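You operate a simulated robot arm through the tools that you are given. There is no shell and no other tool.

Carry out the task below with a simulated robot arm. There is one attempt and no reset: what you move stays moved.

TASK
Wipe the smudge off the blue mat, roll it up, fasten both straps.
Fine: rolled to the clamp bar; the cloth goes back. What is to be rubbed or washed off counts as gone when no trace of it is left.

It is judged by the outcome, as a careful person would: the job done as asked, and still so three seconds after it is handed in. It fails if anything else is knocked over, pushed out of place, dropped, spilled or broken. Flat cloth is picked up by pressing the open fingertips on it (5 to 10 N) and closing them slowly along it; thin cloth reads only 2 to 8 mm in the jaws.

THE ROBOT
A 7-joint arm with a four-finger gripper, fixed in place. Base frame: the origin is at the foot of the arm, x ahead of it, y to its left, z up; the work surface is at about z = 80. Lengths are in cm, angles in rad, forces in N, time in s.
Its first joint turns from -1.204 to 3.002 rad. Payload 3.67 kg.
The tool frame sits at the grasp point between the pads (the TCP): z along the fingers, y along the line on which they close. The tips reach 2.8 cm beyond it. Largest opening 11.2 cm; the body of the gripper starts 7.3 cm behind the TCP.
Orientation is told as [roll, pitch, yaw] about the base's x, y, z axes, in that order, counted from this pose: with the fingers straight down and closing along the base's y, the tool's x points along the base's -x, its y along +y and its z along -z.

THE INTERFACE
- The arm moves only by the tool servo_tool. Its argument "series" is a list of rows, each an object of numbers (a shift or turn left out is 0, a gripper value left out holds the last): "ax", "ay", "az": the turn, a rotation vector about the tool's x, y, z in rad; "x", "y", "z": the shift along the tool's x, y, z in cm; "gripper": the opening, from 0 (shut) to 1 (fully open). In form: [{"ax": .., "ay": .., "az": .., "x": .., "y": .., "z": .., "gripper": ..}, ...]. A call has 1 to 20 rows; each row is the pose to reach, as a shift and turn from the pose commanded when the call began, along the tool's axes at that moment. Each row takes 0.2 s and may step no farther than 5 cm and 0.15 rad from the row before; otherwise, or with a gripper value out of range, the whole call is refused. Where a pose cannot be reached the arm comes as near as it can. A force on the tool above 90 N (or 10 N above the force at the start of the call, whichever is more), or a blocked arm, ends the call early, and 0.2 s more pass. Each finger halts on what it meets, pressing with about 34 N; the grip force reading is that of the motor and also rises with nothing between the fingers. The clock runs only during rows and for 0.2 s after the last one: add rows that repeat a pose to give the fingers time. The reply holds the time, the measured pose of the TCP, the force on the tool along the base axes, the opening and the grip force, in the units named above and with some noise, with the torque about the TCP (base axes, N m) and any sound that the robot's microphone picked up, and new pictures: "views" is both (left out), scene, wrist or none.
- Cameras (640 x 400 px; columns grow to the right, rows downward): "scene" is fixed at [21.96, -67.22, 155.16]; the picture's right is [0.26, -0.97, 0.00], its down [-0.68, -0.18, -0.71] and it looks along [0.68, 0.18, -0.71] (base axes); focal length 351 px, centre (320, 200). "wrist" rides on the gripper at [6, -1.8, -10.4] in the tool frame; the picture's right is [0.29, 0.96, 0.00], its down [-0.80, 0.24, -0.55] and it looks along [-0.53, 0.16, 0.83] (tool axes); focal length 234 px, centre (320, 200). There is no depth. A picture from a camera that has moved, and an enlarged one, comes with that camera's place and axes in the base frame and with its lens. The place of the scene camera against the robot may be out by one fixed shift of up to 2.5 cm in any direction.
- raise_lower(by): slides the trunk up (or, below 0, down) by that many cm; the arm rides with it, the base frame stays. It gives what a move gives, with no picture.
- inspect(camera, box): a new picture of the part [left, top, right, bottom] of that camera's present view, enlarged. No time passes.
- job_done(): hands the job in; it is judged then, once.

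Nothing tells you positions but the pictures and the camera data. Unless the task says otherwise, let go and move clear before handing in.

The tools are called after "Call:" as name(argument=value, ...) on one line, values as JSON. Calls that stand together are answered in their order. servo_tool: Moves the arm, as the interface text tells. Its arguments: {"type":"object","properties":{"series":{"type":"array"},"views":{"type":"string","enum":["both","scene","wrist","none"]}},"required":["series"]} The other tools are called the same way: raise_lower (by) slides the trunk up or down; inspect (camera, box) takes an enlarged picture of a part of a camera's view; job_done () hands the job in.

At the start:

```text
clock: 0.0
tool_pos: [81.23, -34.31, 116.47]
tcp_rot: [0.001, 0.0, -0.001]
force: [0.0, 0.3, 0.5]
moment: [-0.02, -0.02, -0.01]
width: 11.21
gripper_force: 0.1
trunk travel left (down, up): [-62.5, 21.5]
```

scene: 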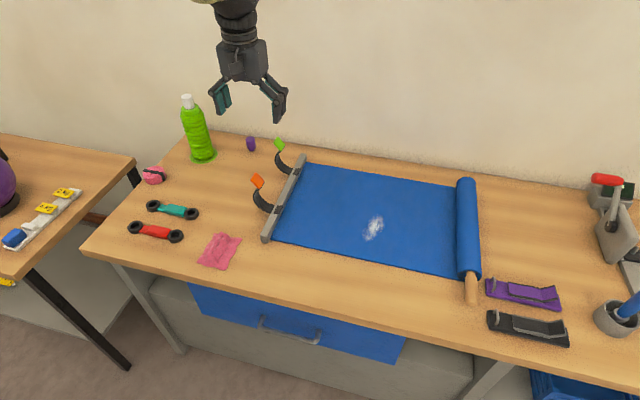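
wrist: 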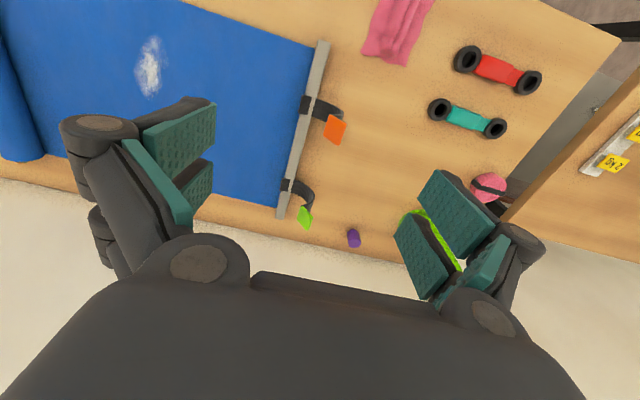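

I see the blue mat lying between a grey clamp bar (about y=-38) and a roll with a wooden handle (about y=-90). The smudge is near (87, -65), and the pink cloth is near (69, -27). I'll look closer at the parts before moving anything.

Call:
inspect(camera="scene", box=[230, 120, 350, 195])

Call:
inspect(camera="scene", box=[420, 160, 580, 360])

Call:
inspect(camera="scene", box=[120, 160, 300, 280])

Call:
inspect(camera="wrist", box=[250, 20, 450, 260])

Call:
inspect(camera="scene", box=[330, 190, 430, 260])

```text
5.33 times, centred on (290, 158) of scene
camera zoom: at [21.96, -67.22, 155.16], right [0.26, -0.97, 0.0], down [-0.68, -0.18, -0.71], along [0.68, 0.18, -0.71], focal length 1870 px, centre (480, 427)
```

zoom: 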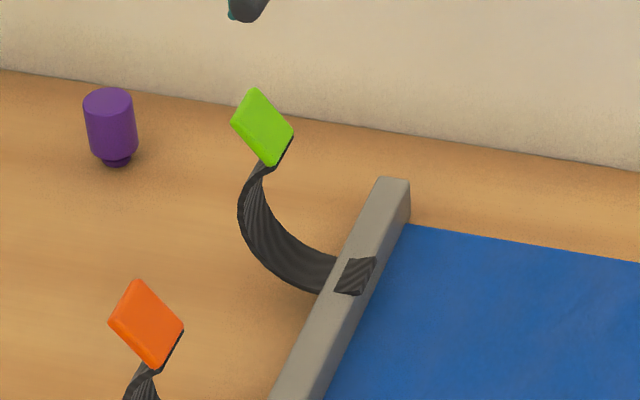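

```text
2.00 times, centred on (500, 260) of scene
camera zoom: at [21.96, -67.22, 155.16], right [0.26, -0.97, 0.0], down [-0.68, -0.18, -0.71], along [0.68, 0.18, -0.71], focal length 701 px, centre (-40, 80)
```

zoom: 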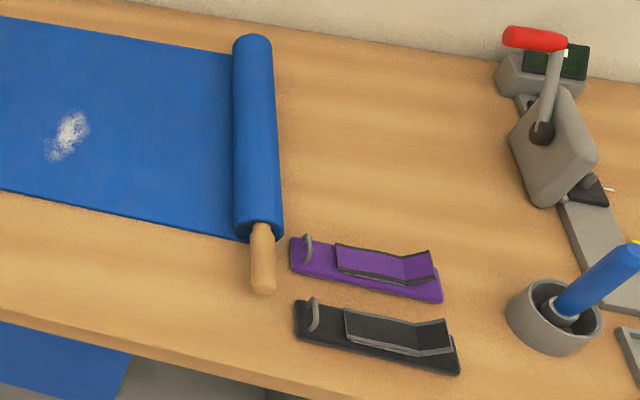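

```text
3.33 times, centred on (210, 220) of scene
camera zoom: at [21.96, -67.22, 155.16], right [0.26, -0.97, 0.0], down [-0.68, -0.18, -0.71], along [0.68, 0.18, -0.71], focal length 1169 px, centre (687, 133)
```

zoom: 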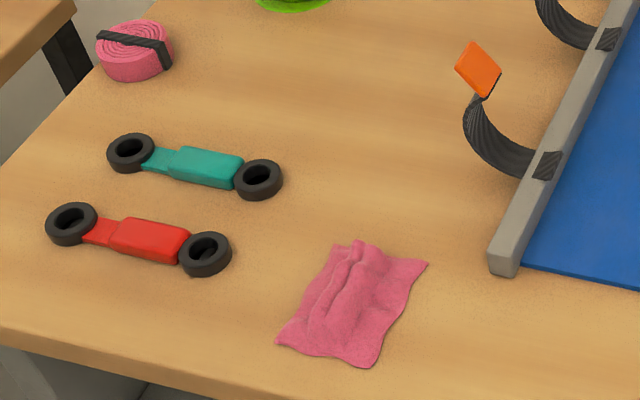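

```text
1.67 times, centred on (350, 140) of wrist
camera zoom: at [75.26, -36.03, 127.09], right [-0.29, 0.96, 0.0], down [0.8, 0.24, 0.55], along [0.53, 0.16, -0.83], focal length 390 px, centre (270, 300)
```

zoom: 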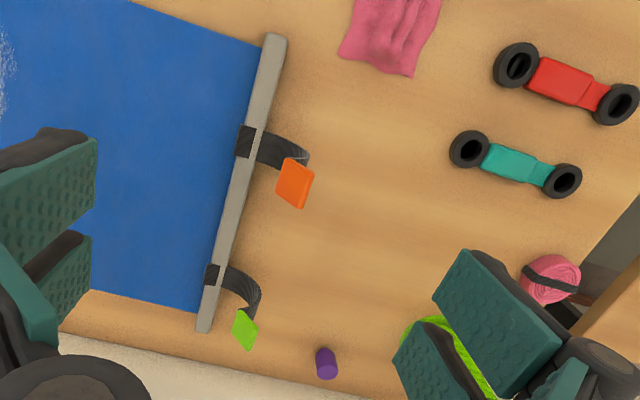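

```text
5.71 times, centred on (380, 225) of scene
camera zoom: at [21.96, -67.22, 155.16], right [0.26, -0.97, 0.0], down [-0.68, -0.18, -0.71], along [0.68, 0.18, -0.71], focal length 2004 px, centre (-23, 57)
```

zoom: 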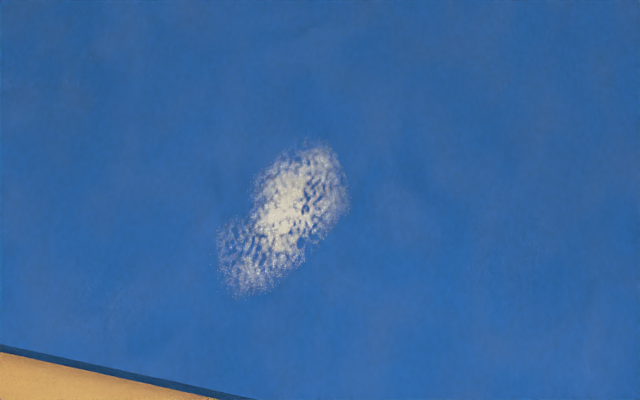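

The straps rise out of the clamp bar with orange and green tabs, and the cloth is crumpled with ridges running along x. I'm moving above the cloth for a closer look with the wrist camera.

Call:
servo_tool(series=[{"x": 3, "y": 1, "z": 2}, {"x": 6, "y": 3, "z": 5}, {"x": 9, "y": 5, "z": 8}, {"x": 12, "y": 7, "z": 11}, {"x": 14, "y": 8, "z": 14}, {"x": 14, "y": 8, "z": 14}])

```text
clock: 1.4
tool_pos: [67.02, -26.36, 102.45]
tcp_rot: [0.001, -0.001, 0.0]
force: [-0.5, 0.5, -0.4]
moment: [-0.02, -0.02, 0.02]
width: 11.22
gripper_force: 0.1
trunk travel left (down, up): [-62.5, 21.5]
camera wrist: at [61.15, -28.1, 113.06], right [-0.29, 0.96, 0.0], down [0.8, 0.24, 0.55], along [0.53, 0.16, -0.83], focal length 234 px, centre (320, 200)
```

scene: 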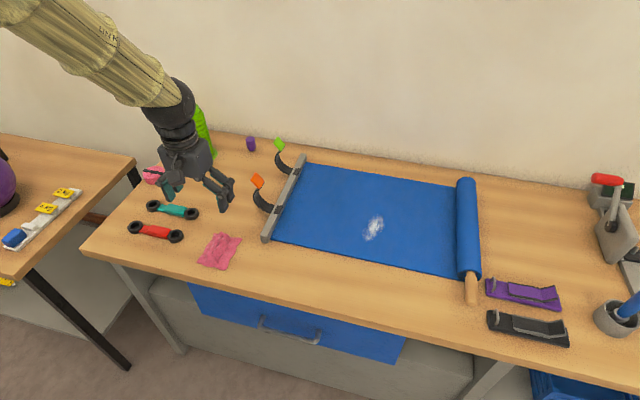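
wrist: 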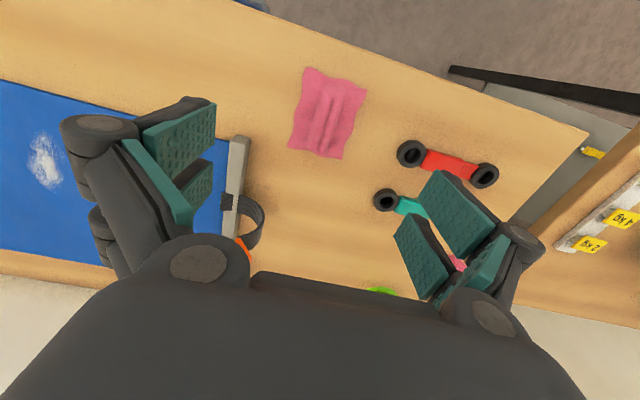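

The cloth covers about x 64–74 and y -29 to -21, with its ridge near y=-25. I'm partly closing the fingers and going down over it.

Call:
servo_tool(series=[{"x": -1, "y": 1.4, "z": 4, "gripper": 0.55}, {"x": -2, "y": 1.4, "z": 8}, {"x": -2, "y": 1.4, "z": 12}, {"x": -2, "y": 1.4, "z": 15}, {"x": -2, "y": 1.4, "z": 17}, {"x": -2, "y": 1.4, "z": 17}])

```text
clock: 2.8
tool_pos: [69.05, -24.84, 85.64]
tcp_rot: [0.0, -0.001, -0.001]
force: [0.3, 0.4, 1.1]
moment: [0.02, -0.01, 0.0]
width: 6.16
gripper_force: 0.1
trunk travel left (down, up): [-62.5, 21.5]
camera wrist: at [63.21, -26.61, 96.17], right [-0.29, 0.96, 0.0], down [0.8, 0.24, 0.55], along [0.53, 0.16, -0.83], focal length 234 px, centre (320, 200)
```

scene: 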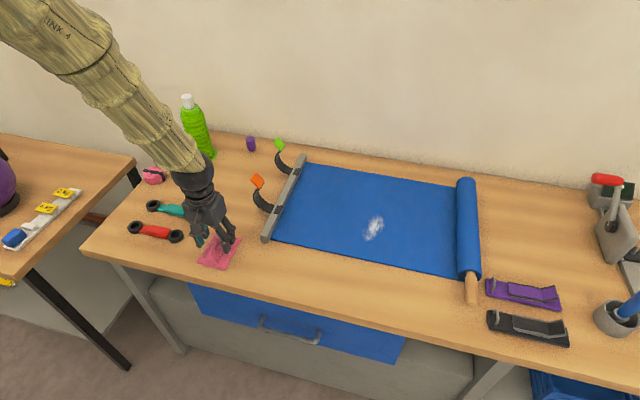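
wrist: 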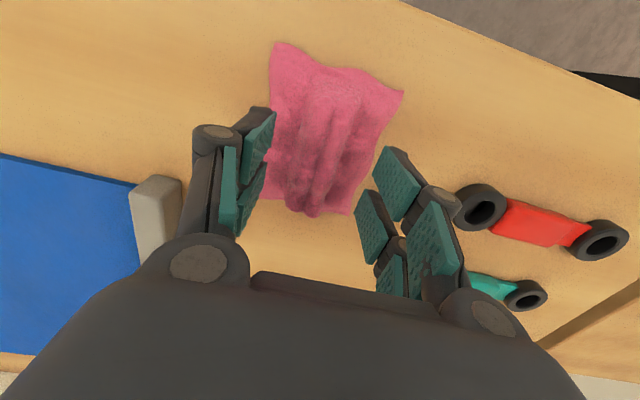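

The fingers straddle the ridge. I'm going down slowly until there is light contact.

Call:
servo_tool(series=[{"z": 0.6}, {"z": 1.2}, {"z": 1.8}, {"z": 2.2}, {"z": 2.5}, {"z": 2.5}], views="none")

```text
clock: 4.2
tool_pos: [69.11, -24.84, 83.2]
tcp_rot: [-0.001, -0.006, -0.001]
force: [7.6, -3.1, 34.2]
moment: [-0.34, -0.03, -0.01]
width: 6.51
gripper_force: 2.6
trunk travel left (down, up): [-62.5, 21.5]
```

Contact already reads 34 N, which is too much, so I'm backing off a little.

Call:
servo_tool(series=[{"z": -0.15}, {"z": -0.25}, {"z": -0.25}], views="none")

```text
clock: 5.0
tool_pos: [68.96, -24.7, 83.25]
tcp_rot: [0.0, -0.001, 0.0]
force: [5.0, -1.3, 35.5]
moment: [-0.08, -0.14, 0.03]
width: 6.45
gripper_force: 9.0
trunk travel left (down, up): [-62.5, 21.5]
```

Call:
servo_tool(series=[{"z": -0.1}, {"z": -0.2}, {"z": -0.2}], views="none")

```text
clock: 5.8
tool_pos: [68.94, -24.62, 83.32]
tcp_rot: [0.0, 0.002, 0.0]
force: [-1.5, 0.7, 10.9]
moment: [0.08, -0.01, 0.03]
width: 6.19
gripper_force: 0.1
trunk travel left (down, up): [-62.5, 21.5]
```

Contact is now about 11 N. I'm easing off slightly and closing slowly along the cloth.

Call:
servo_tool(series=[{"z": -0.04, "gripper": 0.52}, {"z": -0.04, "gripper": 0.48}, {"z": -0.04, "gripper": 0.44}, {"z": -0.04, "gripper": 0.4}, {"z": -0.04, "gripper": 0.36}, {"z": -0.04, "gripper": 0.32}, {"z": -0.04, "gripper": 0.28}, {"z": -0.04, "gripper": 0.24}])

```text
clock: 7.6
tool_pos: [68.98, -24.9, 83.7]
tcp_rot: [0.0, -0.004, 0.0]
force: [3.7, -3.1, 29.0]
moment: [-0.3, 0.02, -0.03]
width: 2.77
gripper_force: 0.5
trunk travel left (down, up): [-62.5, 21.5]
camera wrist: at [63.17, -26.63, 94.23], right [-0.29, 0.96, 0.0], down [0.8, 0.24, 0.56], along [0.53, 0.16, -0.83], focal length 234 px, centre (320, 200)
```

scene: 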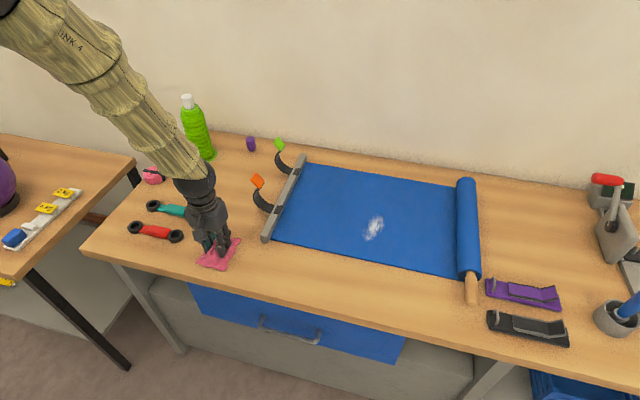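
wrist: 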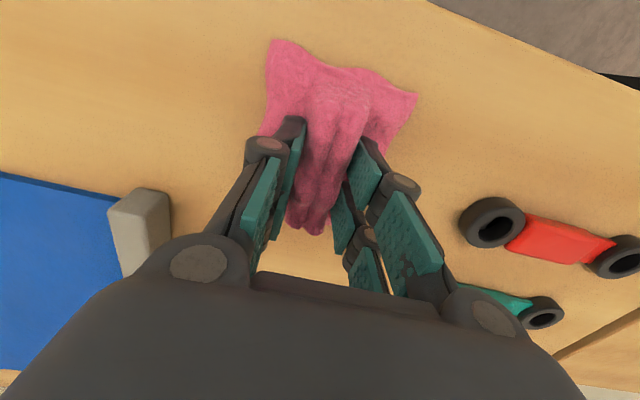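

The cloth is bunching between the pads, and the force rises as the fingers close. I'll keep closing while rising slightly.

Call:
servo_tool(series=[{"z": -0.15, "gripper": 0.2}, {"z": -0.25, "gripper": 0.16}, {"z": -0.3, "gripper": 0.12}, {"z": -0.3, "gripper": 0.08}, {"z": -0.3, "gripper": 0.04}, {"z": -0.3, "gripper": 0.0}, {"z": -0.3, "gripper": 0.0}, {"z": -0.3, "gripper": 0.0}])

```text
clock: 9.4
tool_pos: [69.12, -24.96, 83.76]
tcp_rot: [0.0, 0.001, 0.001]
force: [-0.6, 0.1, -0.4]
moment: [0.01, 0.0, 0.01]
width: 2.63
gripper_force: 33.9
trunk travel left (down, up): [-62.5, 21.5]
camera wrist: at [63.25, -26.63, 94.38], right [-0.29, 0.96, 0.0], down [0.8, 0.24, 0.55], along [0.53, 0.16, -0.83], focal length 234 px, centre (320, 200)
```

scene: 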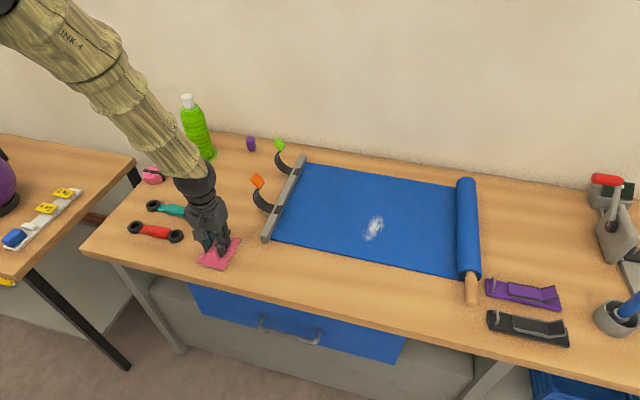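
wrist: 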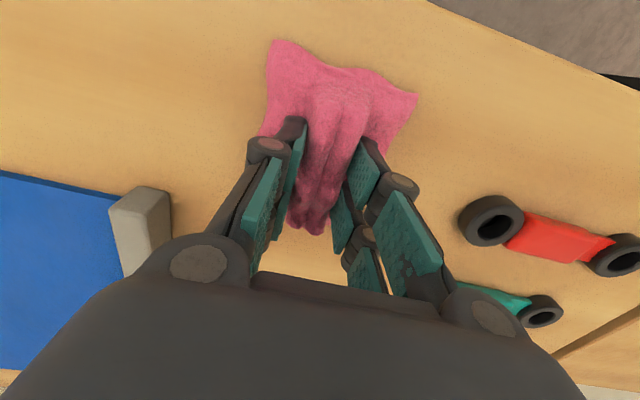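

The fingers hold the ridge at 2.6 cm with full grip force. I'm lifting to check that the cloth comes along.

Call:
servo_tool(series=[{"z": -1}, {"z": -3}, {"z": -6}, {"z": -9}, {"z": -12}, {"z": -12}])

```text
clock: 10.8
tool_pos: [69.23, -24.71, 95.64]
tcp_rot: [0.0, 0.004, -0.001]
force: [0.0, -0.1, -1.1]
moment: [0.03, 0.01, 0.02]
width: 2.63
gripper_force: 33.9
trunk travel left (down, up): [-62.5, 21.5]
camera wrist: at [63.36, -26.56, 106.32], right [-0.29, 0.96, 0.0], down [0.8, 0.24, 0.55], along [0.53, 0.16, -0.83], focal length 234 px, centre (320, 200)
```

scene: 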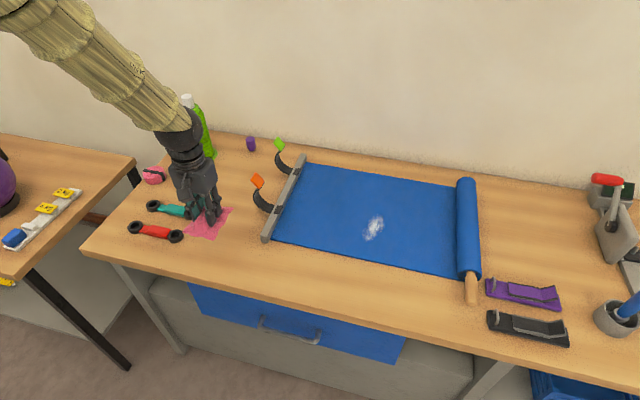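
wrist: 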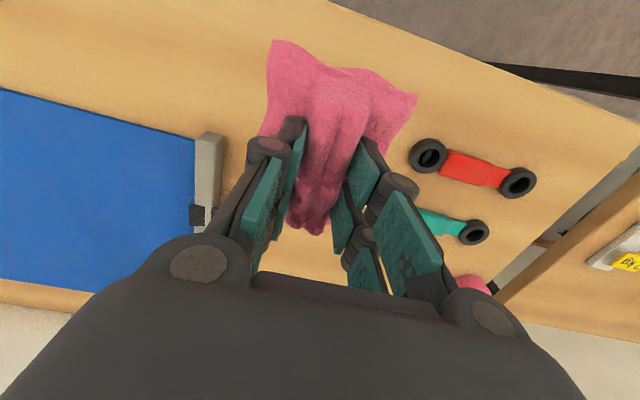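

The cloth is held and moves with the gripper. I'm carrying it high over the straps toward the smudge to find out how far the arm reaches with the tool down.

Call:
servo_tool(series=[{"z": -4.5}, {"x": -1.8, "y": -3.9, "z": -5}, {"x": -3.6, "y": -7.8, "z": -5}, {"x": -5.4, "y": -11.7, "z": -5}, {"x": -7.2, "y": -15.6, "z": -5}, {"x": -9, "y": -19.5, "z": -5}, {"x": -10.8, "y": -23.4, "z": -5}, {"x": -12.6, "y": -27.3, "z": -5}, {"x": -14.4, "y": -31.2, "z": -5}, {"x": -16.2, "y": -35.1, "z": -5}, {"x": -18, "y": -39, "z": -5}, {"x": -18, "y": -39, "z": -5}])

```text
clock: 13.4
tool_pos: [87.2, -63.74, 100.99]
tcp_rot: [0.001, -0.002, 0.001]
force: [-0.2, 0.6, -0.6]
moment: [-0.05, -0.03, 0.04]
width: 2.66
gripper_force: 34.4
trunk travel left (down, up): [-62.5, 21.5]
camera wrist: at [81.29, -65.54, 111.5], right [-0.29, 0.96, 0.0], down [0.8, 0.24, 0.55], along [0.53, 0.16, -0.83], focal length 234 px, centre (320, 200)
```

scene: 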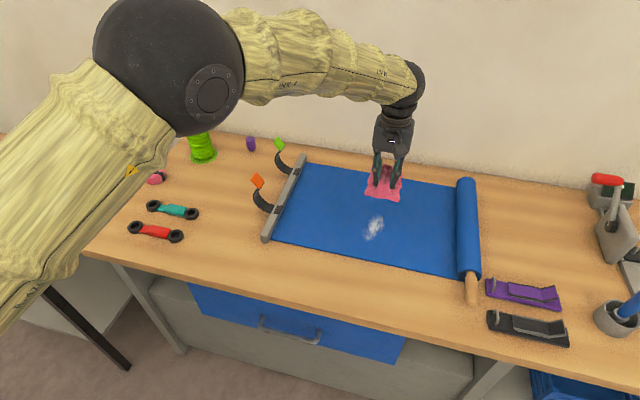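
wrist: 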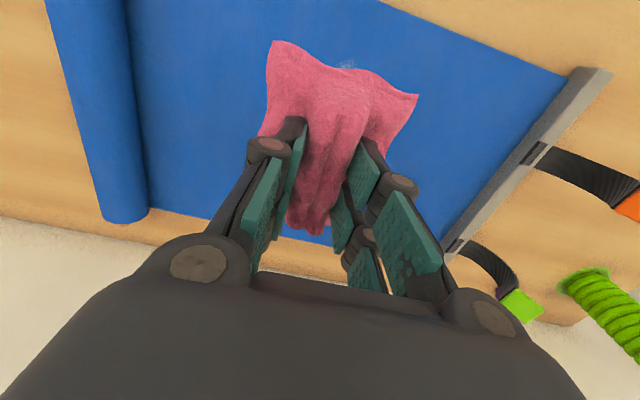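

The arm reaches the smudge with the tool straight down. The smudge runs roughly x 82–92, y -60 to -67, so I'm lowering the cloth over its middle.

Call:
servo_tool(series=[{"z": 4}, {"z": 8}, {"z": 11}, {"z": 13}, {"z": 14.5}, {"z": 15.2}, {"z": 15.2}], views="both")

```text
clock: 15.0
tool_pos: [87.01, -63.99, 85.7]
tcp_rot: [0.001, 0.0, 0.0]
force: [-0.1, 0.1, -0.7]
moment: [-0.02, 0.0, -0.01]
width: 2.61
gripper_force: 34.3
trunk travel left (down, up): [-62.5, 21.5]
camera wrist: at [81.23, -65.7, 96.17], right [-0.29, 0.96, 0.0], down [0.8, 0.24, 0.55], along [0.53, 0.16, -0.83], focal length 234 px, centre (320, 200)
```

scene: 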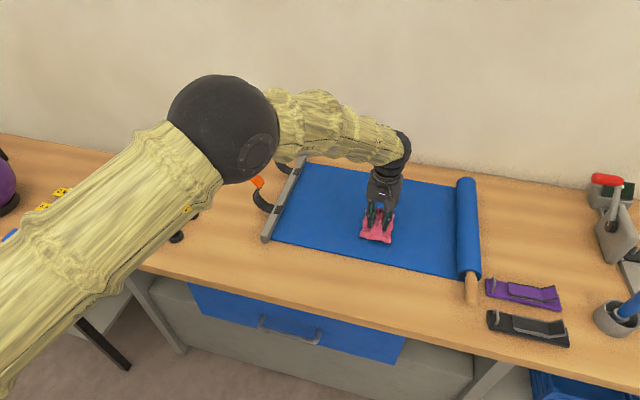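
wrist: 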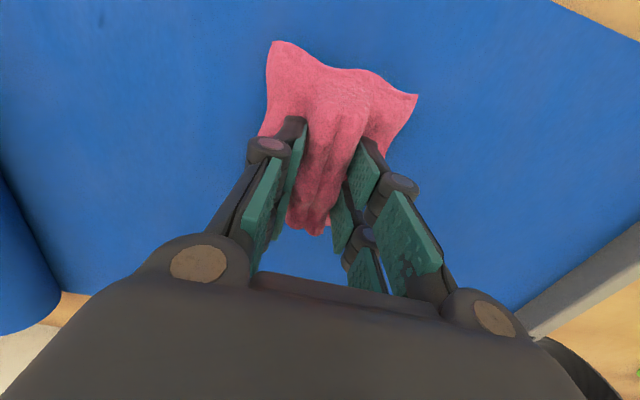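

Call:
servo_tool(series=[{"z": 0.6}, {"z": 1.0}, {"z": 1.3}, {"z": 1.5}, {"z": 1.5}], views="none")

```text
clock: 16.2
tool_pos: [87.23, -63.87, 84.06]
tcp_rot: [0.003, 0.0, 0.001]
force: [-0.5, 0.0, -0.6]
moment: [0.01, 0.04, 0.01]
width: 2.63
gripper_force: 34.4
trunk travel left (down, up): [-62.5, 21.5]
```

Call:
servo_tool(series=[{"z": 0.15}, {"z": 0.3}, {"z": 0.4}, {"z": 0.4}], views="none")

```text
clock: 17.2
tool_pos: [87.12, -63.92, 83.76]
tcp_rot: [-0.001, -0.001, 0.0]
force: [-0.6, -0.5, 4.9]
moment: [-0.02, 0.09, -0.02]
width: 2.61
gripper_force: 33.8
trunk travel left (down, up): [-62.5, 21.5]
```

There is contact at 5 N. I'm pressing slightly more and rubbing back and forth over the smudge.

Call:
servo_tool(series=[{"z": 0.08}, {"z": 0.1, "x": 2}, {"z": 0.1, "x": 4}, {"z": 0.1, "x": 2, "y": 0.5}, {"z": 0.1, "x": 0, "y": 1}, {"z": 0.1, "x": -2, "y": 1}, {"z": 0.1, "x": -4, "y": 1}, {"z": 0.1, "x": -5, "y": 0}, {"z": 0.1, "x": -3, "y": -1}, {"z": 0.1, "x": -1, "y": -1}, {"z": 0.1, "x": 1, "y": -1}, {"z": 0.1, "x": 3, "y": -1}, {"z": 0.1, "x": 4, "y": 0}, {"z": 0.1, "x": 2, "y": 0}, {"z": 0.1, "x": 0, "y": 0}], views="none")

```text
clock: 20.4
tool_pos: [87.03, -63.87, 83.69]
tcp_rot: [0.001, 0.001, -0.003]
force: [-3.6, -0.4, 9.4]
moment: [-0.02, 0.06, 0.03]
width: 2.63
gripper_force: 34.3
trunk travel left (down, up): [-62.5, 21.5]
```

Call:
servo_tool(series=[{"x": 1.5, "y": 1.5}, {"x": 3, "y": 3}, {"x": 3, "y": 1}, {"x": 3, "y": -1}, {"x": 3, "y": -3}, {"x": 1, "y": -3}, {"x": 1, "y": -1}, {"x": 1, "y": 1}, {"x": 1, "y": 3}, {"x": -1, "y": 3}, {"x": -1, "y": 1}, {"x": -1, "y": -1}, {"x": -1, "y": -3}, {"x": -3, "y": -3}, {"x": -3, "y": -1}, {"x": -3, "y": 1}, {"x": -3, "y": 3}, {"x": -5, "y": 2}, {"x": -5, "y": 0}, {"x": -5, "y": -2}], views="none")

Call:
servo_tool(series=[{"x": 1.5, "y": 0}, {"x": 3, "y": 0.5}, {"x": 5, "y": 1}, {"x": 7, "y": 1.5}, {"x": 9, "y": 2}, {"x": 9, "y": 3}, {"x": 7, "y": 3}, {"x": 5, "y": 3}, {"x": 3, "y": 3}, {"x": 1, "y": 3}, {"x": 0, "y": 2}, {"z": -1, "x": 0, "y": 2}, {"z": -4, "x": 1, "y": 4}, {"z": -8, "x": 2, "y": 8}, {"z": -12, "x": 4, "y": 12}, {"z": -14, "x": 4, "y": 14}])

```text
clock: 24.6
tool_pos: [92.29, -65.69, 83.7]
tcp_rot: [0.0, -0.001, 0.003]
force: [1.7, 3.4, 9.7]
moment: [0.18, 0.07, 0.01]
width: 2.63
gripper_force: 34.2
trunk travel left (down, up): [-62.5, 21.5]
```

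```text
refused: row 14 steps farther than a row can; nothing moved
```

Call:
servo_tool(series=[{"x": 1.5, "y": 0}, {"x": 3, "y": 0.5}, {"x": 5, "y": 1}, {"x": 7, "y": 1.5}, {"x": 9, "y": 2}, {"x": 9, "y": 3}, {"x": 7, "y": 3}, {"x": 5, "y": 3}, {"x": 3, "y": 3}, {"x": 1, "y": 3}, {"x": 0, "y": 2}, {"z": -1, "x": 0, "y": 2}, {"z": -4, "x": 0, "y": 4}, {"z": -7, "x": 1, "y": 7}, {"z": -10, "x": 2, "y": 10}, {"z": -13, "x": 3, "y": 13}, {"z": -16, "x": 4, "y": 16}, {"z": -16, "x": 4, "y": 16}])

```text
clock: 28.4
tool_pos: [88.2, -50.08, 99.26]
tcp_rot: [0.002, 0.002, -0.001]
force: [-0.5, 0.0, -0.6]
moment: [0.02, 0.02, 0.01]
width: 2.62
gripper_force: 33.8
trunk travel left (down, up): [-62.5, 21.5]
camera wrist: at [82.36, -51.78, 109.94], right [-0.29, 0.96, 0.0], down [0.8, 0.24, 0.55], along [0.53, 0.16, -0.83], focal length 234 px, centre (320, 200)
```

scene: 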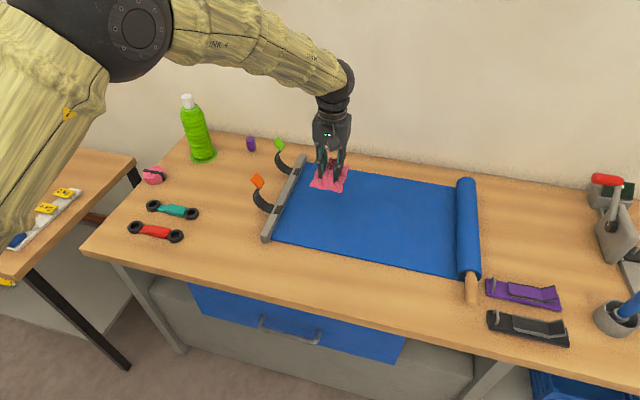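
wrist: 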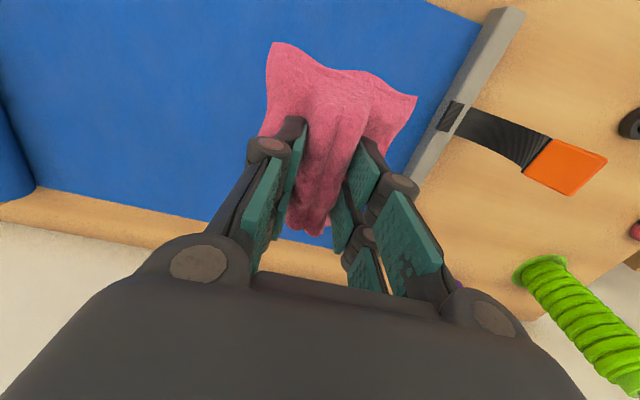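

The smudge looks gone. I'm checking enlarged views for faint traces.

Call:
inspect(camera="scene", box=[330, 180, 430, 260])

Call:
inspect(camera="wrist", box=[60, 0, 300, 150])

Call:
inspect(camera="scene", box=[350, 205, 395, 245])

```text
5.00 times, centred on (380, 220) of scene
camera zoom: at [21.96, -67.22, 155.16], right [0.26, -0.97, 0.0], down [-0.68, -0.18, -0.71], along [0.68, 0.18, -0.71], focal length 1753 px, centre (20, 100)
```

zoom: 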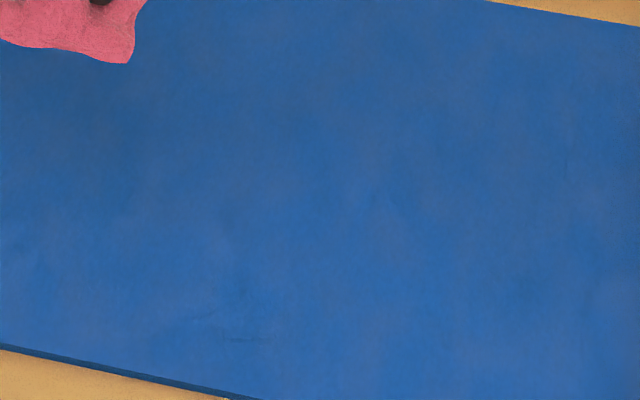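

```text
2.67 times, centred on (180, 75) of wrist
camera zoom: at [82.36, -51.78, 109.94], right [-0.29, 0.96, 0.0], down [0.8, 0.24, 0.55], along [0.53, 0.16, -0.83], focal length 624 px, centre (693, 533)
```

zoom: 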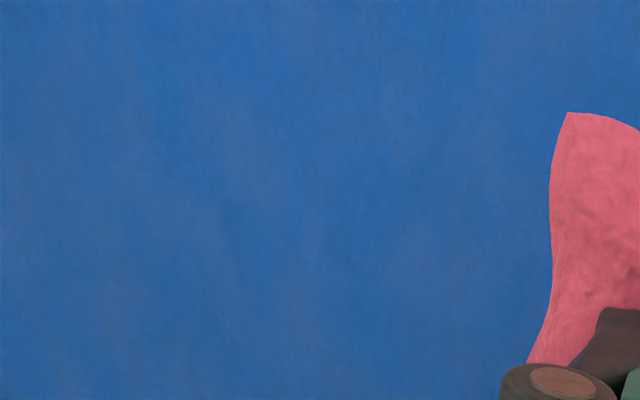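

```text
10.00 times, centred on (372, 225) of scene
camera zoom: at [21.96, -67.22, 155.16], right [0.26, -0.97, 0.0], down [-0.68, -0.18, -0.71], along [0.68, 0.18, -0.71], focal length 3506 px, centre (-205, -50)
```

zoom: 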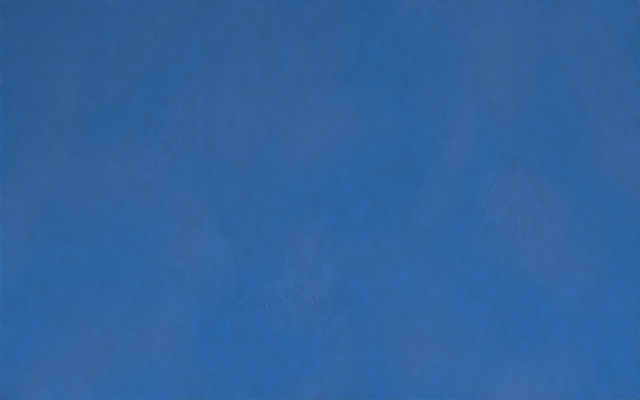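

The mat looks clean, but at the highest zoom there are very faint light patches that may only be texture. I'll do one more thorough rub to be safe.

Call:
servo_tool(series=[{"y": -3, "z": 3}, {"y": -6, "z": 6}, {"x": 1, "y": -9, "z": 9}, {"x": 1, "y": -12, "z": 12}, {"x": 1, "y": -14, "z": 14.5}, {"x": 1, "y": -14, "z": 15.3}, {"x": 1, "y": -14, "z": 15.65}, {"x": 1, "y": -14, "z": 15.65}], views="none")

```text
clock: 30.2
tool_pos: [87.17, -63.87, 83.84]
tcp_rot: [0.0, 0.0, 0.0]
force: [0.7, 0.8, -0.1]
moment: [-0.02, 0.0, 0.01]
width: 2.62
gripper_force: 33.7
trunk travel left (down, up): [-62.5, 21.5]
```

Call:
servo_tool(series=[{"z": 0.15}, {"z": 0.25}, {"z": 0.25, "x": 2, "y": 2}, {"z": 0.25, "x": 4, "y": 4}, {"z": 0.25, "x": 6, "y": 4}, {"z": 0.25, "x": 6, "y": 1}, {"z": 0.25, "x": 6, "y": -2}, {"z": 0.25, "x": 4, "y": -4}, {"z": 0.25, "x": 3, "y": -1}, {"z": 0.25, "x": 3, "y": 2}, {"z": 0.25, "x": 1, "y": 4}, {"z": 0.25, "x": 0, "y": 1}, {"z": 0.25, "x": 0, "y": -2}, {"z": 0.25, "x": -1, "y": -4}, {"z": 0.25, "x": -3, "y": -2}, {"z": 0.25, "x": -3, "y": 1}, {"z": 0.25, "x": -3, "y": 3}, {"z": 0.25, "x": -5, "y": 2}, {"z": 0.25, "x": -6, "y": -1}, {"z": 0.25, "x": -6, "y": -3}], views="none")

Call:
servo_tool(series=[{"x": 2, "y": -1}, {"x": 4, "y": -1}, {"x": 6, "y": -1}, {"x": 8, "y": -1}, {"x": 10, "y": -1}, {"x": 12, "y": 0}, {"x": 11, "y": 2}, {"x": 9, "y": 2}, {"x": 7, "y": 2}, {"x": 5, "y": 2}, {"x": 3, "y": 2}, {"x": 1, "y": 3}, {"x": 1, "y": 5}, {"x": 3, "y": 5}, {"x": 5, "y": 5}, {"x": 7, "y": 5}, {"x": 9, "y": 5}, {"x": 11, "y": 5}], views="none")

Call:
servo_tool(series=[{"z": -1}, {"z": -4}, {"z": -8, "y": 2}, {"z": -12, "y": 4}, {"z": -15, "y": 8}, {"z": -16, "y": 12}, {"z": -16, "y": 12}])

```text
clock: 34.4
tool_pos: [93.19, -66.75, 83.65]
tcp_rot: [0.0, -0.001, 0.003]
force: [1.7, 3.3, 7.1]
moment: [0.08, -0.09, -0.04]
width: 2.61
gripper_force: 33.4
trunk travel left (down, up): [-62.5, 21.5]
```

```text
clock: 38.2
tool_pos: [82.02, -61.76, 83.79]
tcp_rot: [0.001, -0.001, 0.0]
force: [-3.1, 1.5, 6.7]
moment: [0.01, -0.19, 0.09]
width: 2.63
gripper_force: 34.0
trunk travel left (down, up): [-62.5, 21.5]
```

```text
clock: 39.8
tool_pos: [82.03, -49.85, 99.72]
tcp_rot: [0.002, -0.001, -0.002]
force: [0.3, -0.1, 0.4]
moment: [0.01, 0.04, -0.01]
width: 2.61
gripper_force: 34.2
trunk travel left (down, up): [-62.5, 21.5]
camera wrist: at [76.22, -51.71, 110.28], right [-0.29, 0.96, 0.0], down [0.8, 0.24, 0.55], along [0.53, 0.16, -0.83], focal length 234 px, centre (320, 200)
```

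scene: 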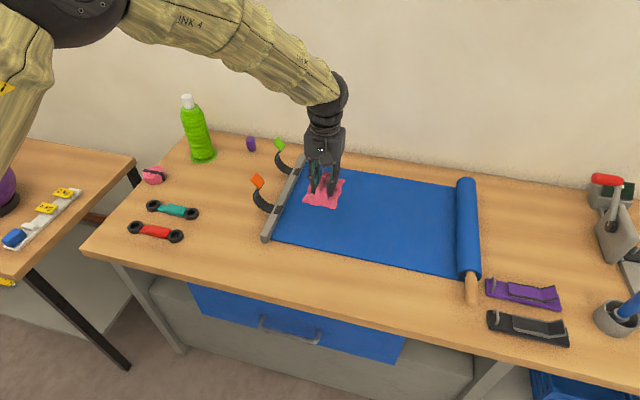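
wrist: 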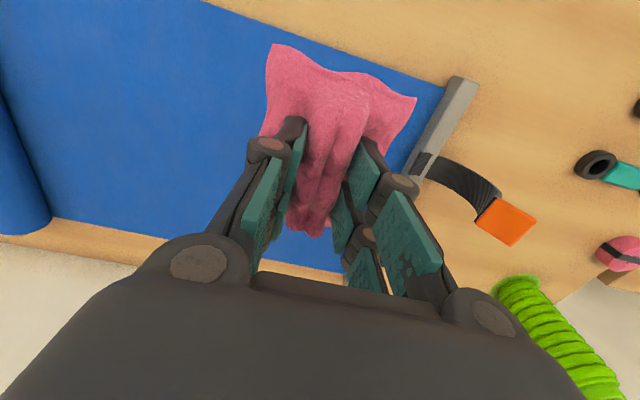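

Call:
inspect(camera="scene", box=[350, 205, 395, 245])

Call:
inspect(camera="wrist", box=[60, 20, 260, 200])

Call:
inspect(camera="wrist", box=[420, 60, 600, 260])

```text
10.00 times, centred on (372, 225) of scene
camera zoom: at [21.96, -67.22, 155.16], right [0.26, -0.97, 0.0], down [-0.68, -0.18, -0.71], along [0.68, 0.18, -0.71], focal length 3506 px, centre (-205, -50)
```

zoom: 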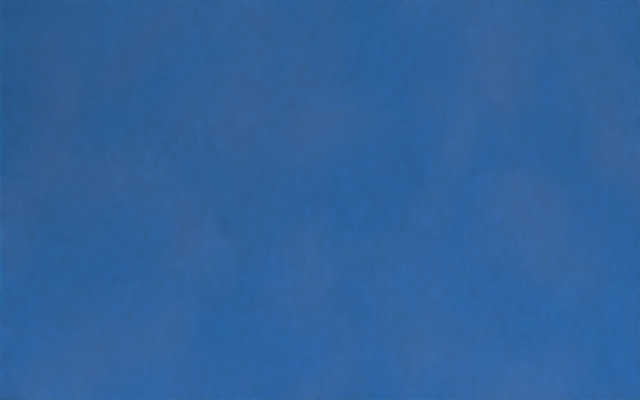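

```text
2.22 times, centred on (160, 110) of wrist
camera zoom: at [76.22, -51.71, 110.28], right [-0.29, 0.96, 0.0], down [0.8, 0.24, 0.55], along [0.53, 0.16, -0.83], focal length 520 px, centre (676, 400)
```

zoom: 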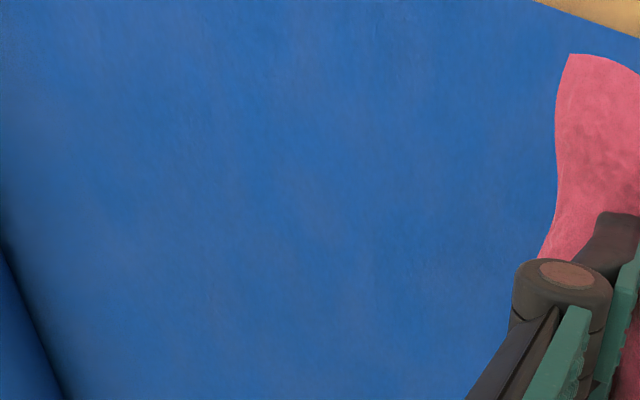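

```text
2.00 times, centred on (510, 160) of wrist
camera zoom: at [76.22, -51.71, 110.28], right [-0.29, 0.96, 0.0], down [0.8, 0.24, 0.55], along [0.53, 0.16, -0.83], focal length 468 px, centre (-60, 280)
```

zoom: 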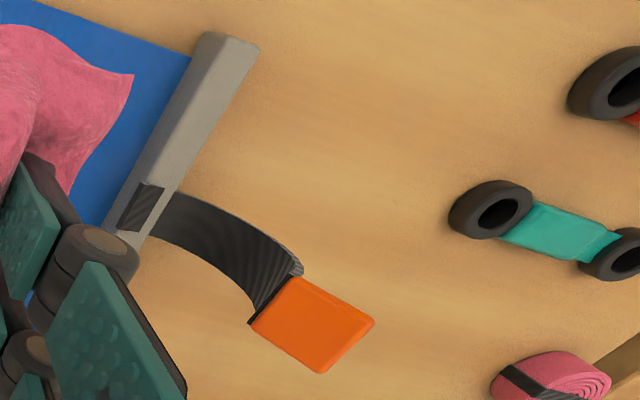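

The smudge is fully gone. I'm taking the cloth back to where it lay, around (69.1, -24.9).

Call:
servo_tool(series=[{"x": 0, "y": 0, "z": -2}, {"x": 2, "y": 4, "z": -2}, {"x": 4, "y": 8, "z": -2}, {"x": 6, "y": 12, "z": -2}, {"x": 8, "y": 16, "z": -2}, {"x": 10, "y": 20, "z": -2}, {"x": 12, "y": 23.5, "z": -2}, {"x": 12.95, "y": 25, "z": -1}, {"x": 12.95, "y": 25, "z": 3}, {"x": 12.95, "y": 25, "z": 7}, {"x": 12.95, "y": 25, "z": 11}, {"x": 12.95, "y": 25, "z": 14}, {"x": 12.95, "y": 25, "z": 15}, {"x": 12.95, "y": 25, "z": 15}])

```text
clock: 42.8
tool_pos: [69.31, -24.94, 84.76]
tcp_rot: [0.002, 0.002, 0.0]
force: [0.4, -0.2, -0.9]
moment: [-0.01, -0.01, 0.0]
width: 2.62
gripper_force: 33.8
trunk travel left (down, up): [-62.5, 21.5]
camera wrist: at [63.35, -26.61, 95.31], right [-0.29, 0.96, 0.0], down [0.8, 0.24, 0.55], along [0.53, 0.16, -0.83], focal length 234 px, centre (320, 200)
```

scene: 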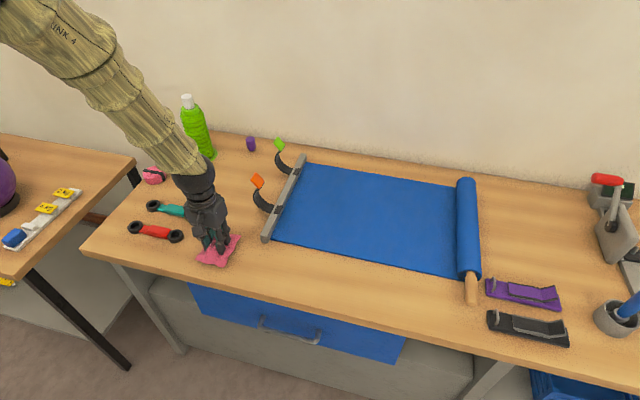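
wrist: 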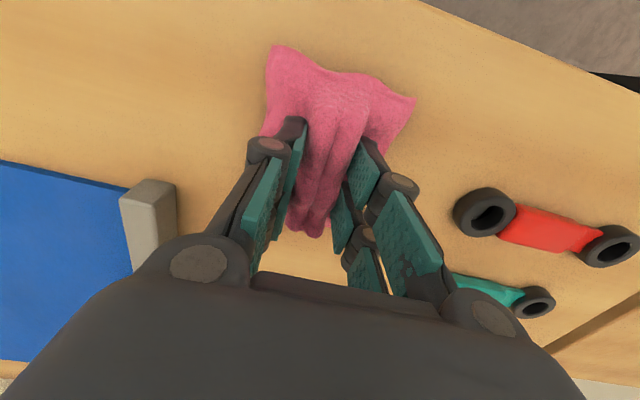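

Call:
servo_tool(series=[{"x": 0.1, "z": 0.4}, {"x": 0.15, "z": 0.8}, {"x": 0.15, "z": 1.0}, {"x": 0.15, "z": 1.0}], views="none")

```text
clock: 43.8
tool_pos: [69.08, -24.85, 83.73]
tcp_rot: [0.001, 0.0, 0.002]
force: [0.1, -0.1, -1.8]
moment: [0.01, 0.02, -0.01]
width: 2.64
gripper_force: 34.2
trunk travel left (down, up): [-62.5, 21.5]
```

The cloth is back at its place and table height. I'm opening the fingers and rising clear.

Call:
servo_tool(series=[{"z": 0.05, "gripper": 0.26}, {"z": 0.0, "gripper": 0.32}, {"z": 0.0, "gripper": 0.4}, {"z": 0.0, "gripper": 0.48}, {"z": 0.0, "gripper": 0.55}, {"z": -0.5, "gripper": 0.6}, {"z": -2}, {"z": -5}, {"z": -9}, {"z": -13}, {"z": -13}])

```text
clock: 46.2
tool_pos: [69.11, -24.78, 96.69]
tcp_rot: [-0.001, 0.0, -0.001]
force: [-0.8, -0.1, -1.0]
moment: [-0.05, 0.01, -0.01]
width: 6.71
gripper_force: 0.1
trunk travel left (down, up): [-62.5, 21.5]
camera wrist: at [63.3, -26.56, 107.31], right [-0.29, 0.96, 0.0], down [0.8, 0.24, 0.55], along [0.53, 0.16, -0.83], focal length 234 px, centre (320, 200)
```

scene: 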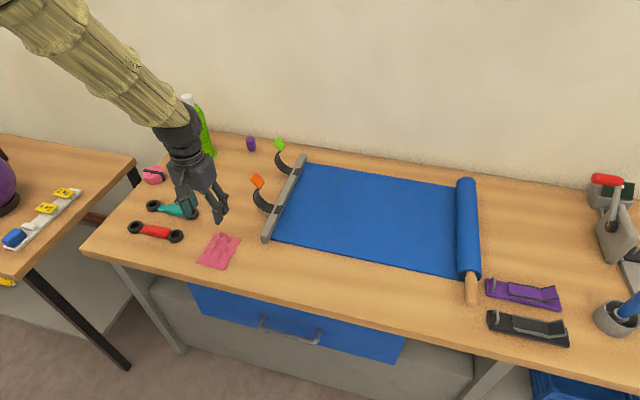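
wrist: 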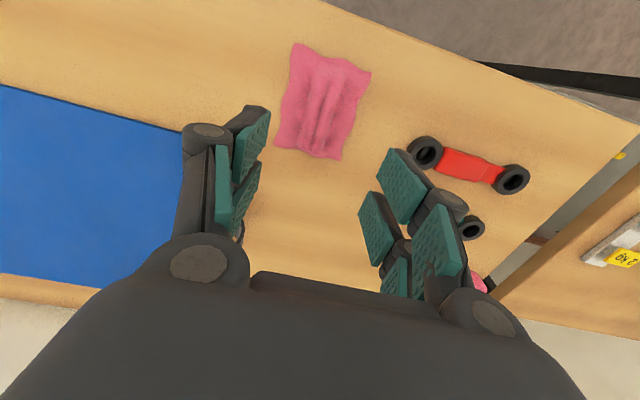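

The cloth lies as it did before. Next I'm moving high over toward the roll's handle to look at it with the wrist camera.

Call:
servo_tool(series=[{"z": -4}, {"x": -0.5, "y": -4.5, "z": -6}, {"x": -1, "y": -9, "z": -7}, {"x": -1.5, "y": -13.5, "z": -8}, {"x": -2, "y": -18, "z": -8}, {"x": -2.5, "y": -22.5, "z": -8}, {"x": -3, "y": -27, "z": -8}, {"x": -3.5, "y": -31.5, "z": -8}, {"x": -4, "y": -36, "z": -8}, {"x": -4.5, "y": -40.5, "z": -8}, {"x": -5, "y": -45, "z": -8}, {"x": -5.5, "y": -49.5, "z": -8}, {"x": -6, "y": -54, "z": -8}, {"x": -6, "y": -54, "z": -8}])

```text
clock: 49.2
tool_pos: [74.96, -79.05, 104.39]
tcp_rot: [0.003, 0.001, -0.001]
force: [0.8, -0.4, -0.2]
moment: [0.01, 0.01, 0.02]
width: 6.71
gripper_force: 0.1
trunk travel left (down, up): [-62.5, 21.5]
camera wrist: at [69.1, -80.92, 115.01], right [-0.29, 0.96, 0.0], down [0.8, 0.24, 0.55], along [0.53, 0.16, -0.83], focal length 234 px, centre (320, 200)
```

scene: 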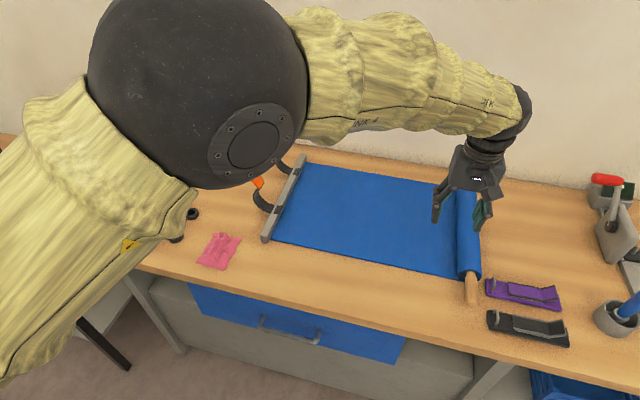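
wrist: 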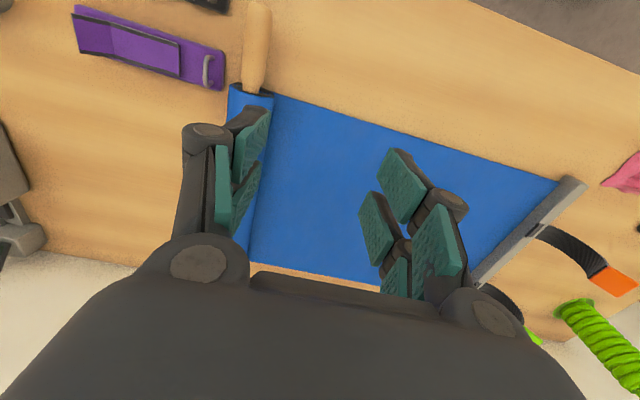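

The arm reaches comfortably. The roll is about 5.4 cm thick with its axis at y≈-88, and the purple strap pad begins at y≈-92 for x<79. I plan to push the roll from behind with two spread fingers near its middle, so I'm turning the tool a quarter turn first.

Call:
servo_tool(series=[{"az": -0.14, "x": -1, "z": -1}, {"az": -0.28, "x": -2, "z": -1}, {"az": -0.42, "x": -3, "z": -1}, {"az": -0.56, "x": -4, "z": -1}, {"az": -0.7, "x": -5, "z": -1}, {"az": -0.84, "x": -6, "z": -1}, {"az": -0.98, "x": -7, "z": -1}, {"az": -1.12, "x": -8, "z": -1}, {"az": -1.26, "x": -9, "z": -1}, {"az": -1.4, "x": -10, "z": -1}, {"az": -1.5708, "x": -11, "z": -1}, {"az": -1.5708, "x": -11, "z": -1}])

```text
refused: row 11 steps farther than a row can; nothing moved
```

Call:
servo_tool(series=[{"az": -0.14, "x": -1, "z": -1}, {"az": -0.28, "x": -2, "z": -1}, {"az": -0.42, "x": -3, "z": -1}, {"az": -0.56, "x": -4, "z": -1}, {"az": -0.7, "x": -5, "z": -1}, {"az": -0.84, "x": -6, "z": -1}, {"az": -0.98, "x": -7, "z": -1}, {"az": -1.12, "x": -8, "z": -1}, {"az": -1.26, "x": -9, "z": -1}, {"az": -1.4, "x": -10, "z": -1}, {"az": -1.53, "x": -11, "z": -1}, {"az": -1.5708, "x": -11, "z": -1}, {"az": -1.5708, "x": -11, "z": -1}])

```text
clock: 52.0
tool_pos: [86.05, -78.92, 105.59]
tcp_rot: [0.0, -0.002, 1.572]
force: [-0.3, 0.3, 0.4]
moment: [-0.04, 0.01, -0.01]
width: 6.72
gripper_force: 0.1
trunk travel left (down, up): [-62.5, 21.5]
camera wrist: at [88.03, -84.88, 116.16], right [-0.96, -0.29, 0.0], down [-0.24, 0.8, 0.56], along [-0.16, 0.53, -0.83], focal length 234 px, centre (320, 200)
```

scene: 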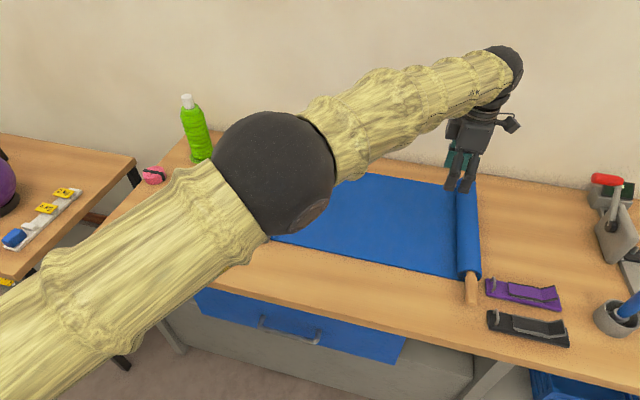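
wrist: 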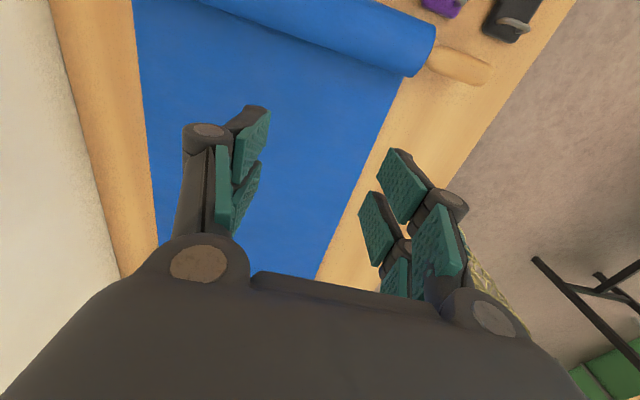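

I'm moving out beyond the roll at a safe height with the fingers opened wide.

Call:
servo_tool(series=[{"x": 3, "y": -1, "gripper": 1.0}, {"x": 6, "y": -2}, {"x": 9, "y": -3}, {"x": 12, "y": -4}, {"x": 15, "y": -5}, {"x": 17.5, "y": -6}, {"x": 17.5, "y": -6}])

```text
clock: 53.6
tool_pos: [81.93, -89.03, 103.98]
tcp_rot: [0.001, -0.006, 1.571]
force: [0.2, 0.7, 1.2]
moment: [-0.06, 0.02, 0.02]
width: 11.22
gripper_force: 0.1
out of reach, approached as far as the arm can: row 2, 3, 4, 5, 6, 7
trunk travel left (down, up): [-62.5, 21.5]
camera wrist: at [83.86, -95.06, 114.49], right [-0.96, -0.29, 0.0], down [-0.24, 0.79, 0.56], along [-0.16, 0.54, -0.83], focal length 234 px, centre (320, 200)
```

scene: 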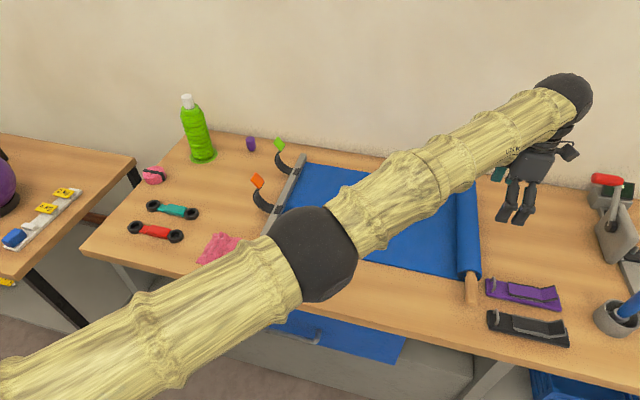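
wrist: 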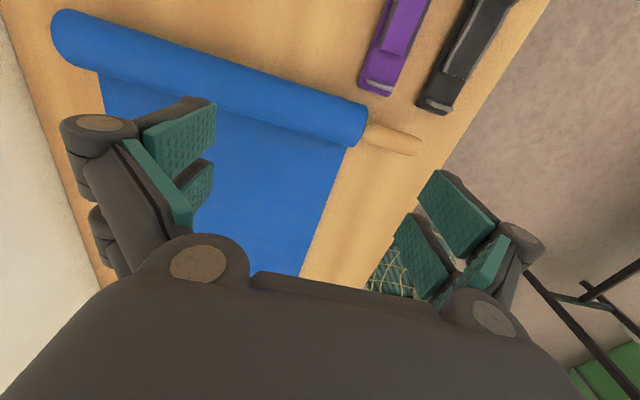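

With the tool straight down the reach ends near (82, -89). The roll axis is at y≈-87.7, x 76–110. Tilting the tips outward will gain reach, so I'm trying a small tilt first.

Call:
servo_tool(series=[{"ay": 0.1}, {"ay": 0.1}], views="none")

```text
clock: 54.2
tool_pos: [83.22, -89.22, 103.48]
tcp_rot: [0.022, 0.081, 1.576]
force: [0.7, -0.3, 0.2]
moment: [0.02, -0.01, 0.02]
width: 11.19
gripper_force: 0.2
out of reach, approached as far as the arm can: row 1, 2
trunk travel left (down, up): [-62.5, 21.5]
```

Call:
servo_tool(series=[{"ay": 0.1, "x": -1.5, "y": 2}, {"ay": 0.2, "x": -3, "y": 4}, {"ay": 0.3, "x": -4, "y": 5}, {"ay": 0.4, "x": -4, "y": 5}, {"ay": 0.5, "x": -4, "y": 5}, {"ay": 0.5, "x": -4, "y": 5}])

```text
clock: 55.6
tool_pos: [88.48, -92.45, 105.43]
tcp_rot: [0.001, 0.602, 1.57]
force: [-0.6, 0.3, 1.1]
moment: [-0.02, -0.02, 0.02]
width: 11.18
gripper_force: 0.1
out of reach, approached as far as the arm can: row 1, 2, 3, 4, 5, 6
trunk travel left (down, up): [-62.5, 21.5]
camera wrist: at [90.43, -91.52, 117.55], right [-0.96, -0.24, 0.16], down [-0.24, 0.97, 0.01], along [-0.16, -0.03, -0.99], focal length 234 px, centre (320, 200)
```

scene: 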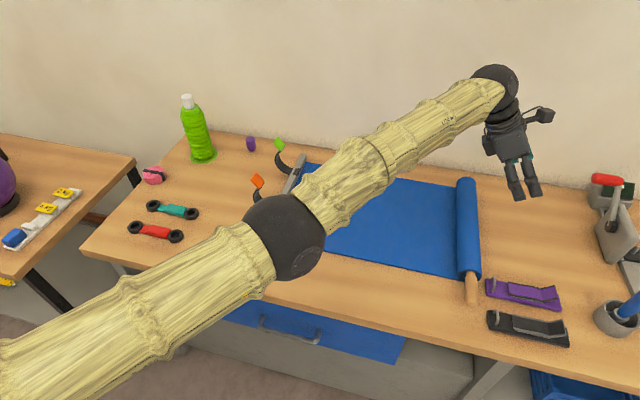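
wrist: 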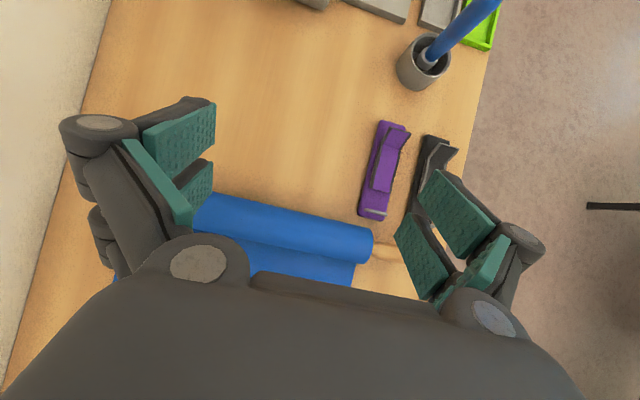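

The tool is now tilted 34° and the tips are about at y=-94, clear behind the roll. I'm shifting slightly back into comfortable reach before lowering the trunk.

Call:
servo_tool(series=[{"y": 0.8, "gripper": 0.75}, {"y": 1.5}, {"y": 1.5}], views="none")

```text
clock: 56.4
tool_pos: [88.07, -93.23, 105.12]
tcp_rot: [0.003, 0.598, 1.57]
force: [0.7, -0.5, 0.7]
moment: [-0.02, -0.01, -0.02]
width: 8.4
gripper_force: 0.0
out of reach, approached as far as the arm can: row 1, 2, 3
trunk travel left (down, up): [-62.5, 21.5]
```

Call:
servo_tool(series=[{"x": -1}, {"x": -2}, {"x": -2}], views="none")

```text
clock: 57.2
tool_pos: [88.91, -92.12, 103.99]
tcp_rot: [0.001, 0.599, 1.572]
force: [-0.1, 0.0, 0.0]
moment: [0.01, 0.0, -0.01]
width: 8.39
gripper_force: 0.1
out of reach, approached as far as the arm can: row 1, 2, 3
trunk travel left (down, up): [-62.5, 21.5]
```

Call:
servo_tool(series=[{"y": 1.5}, {"y": 3, "x": -0.5}, {"y": 3, "x": -0.5}], views="none")

```text
clock: 58.0
tool_pos: [88.02, -93.29, 103.81]
tcp_rot: [0.001, 0.599, 1.571]
force: [0.1, -0.1, -0.1]
moment: [-0.03, 0.02, 0.05]
width: 8.4
gripper_force: 0.0
out of reach, approached as far as the arm can: row 1, 2, 3
trunk travel left (down, up): [-62.5, 21.5]
```

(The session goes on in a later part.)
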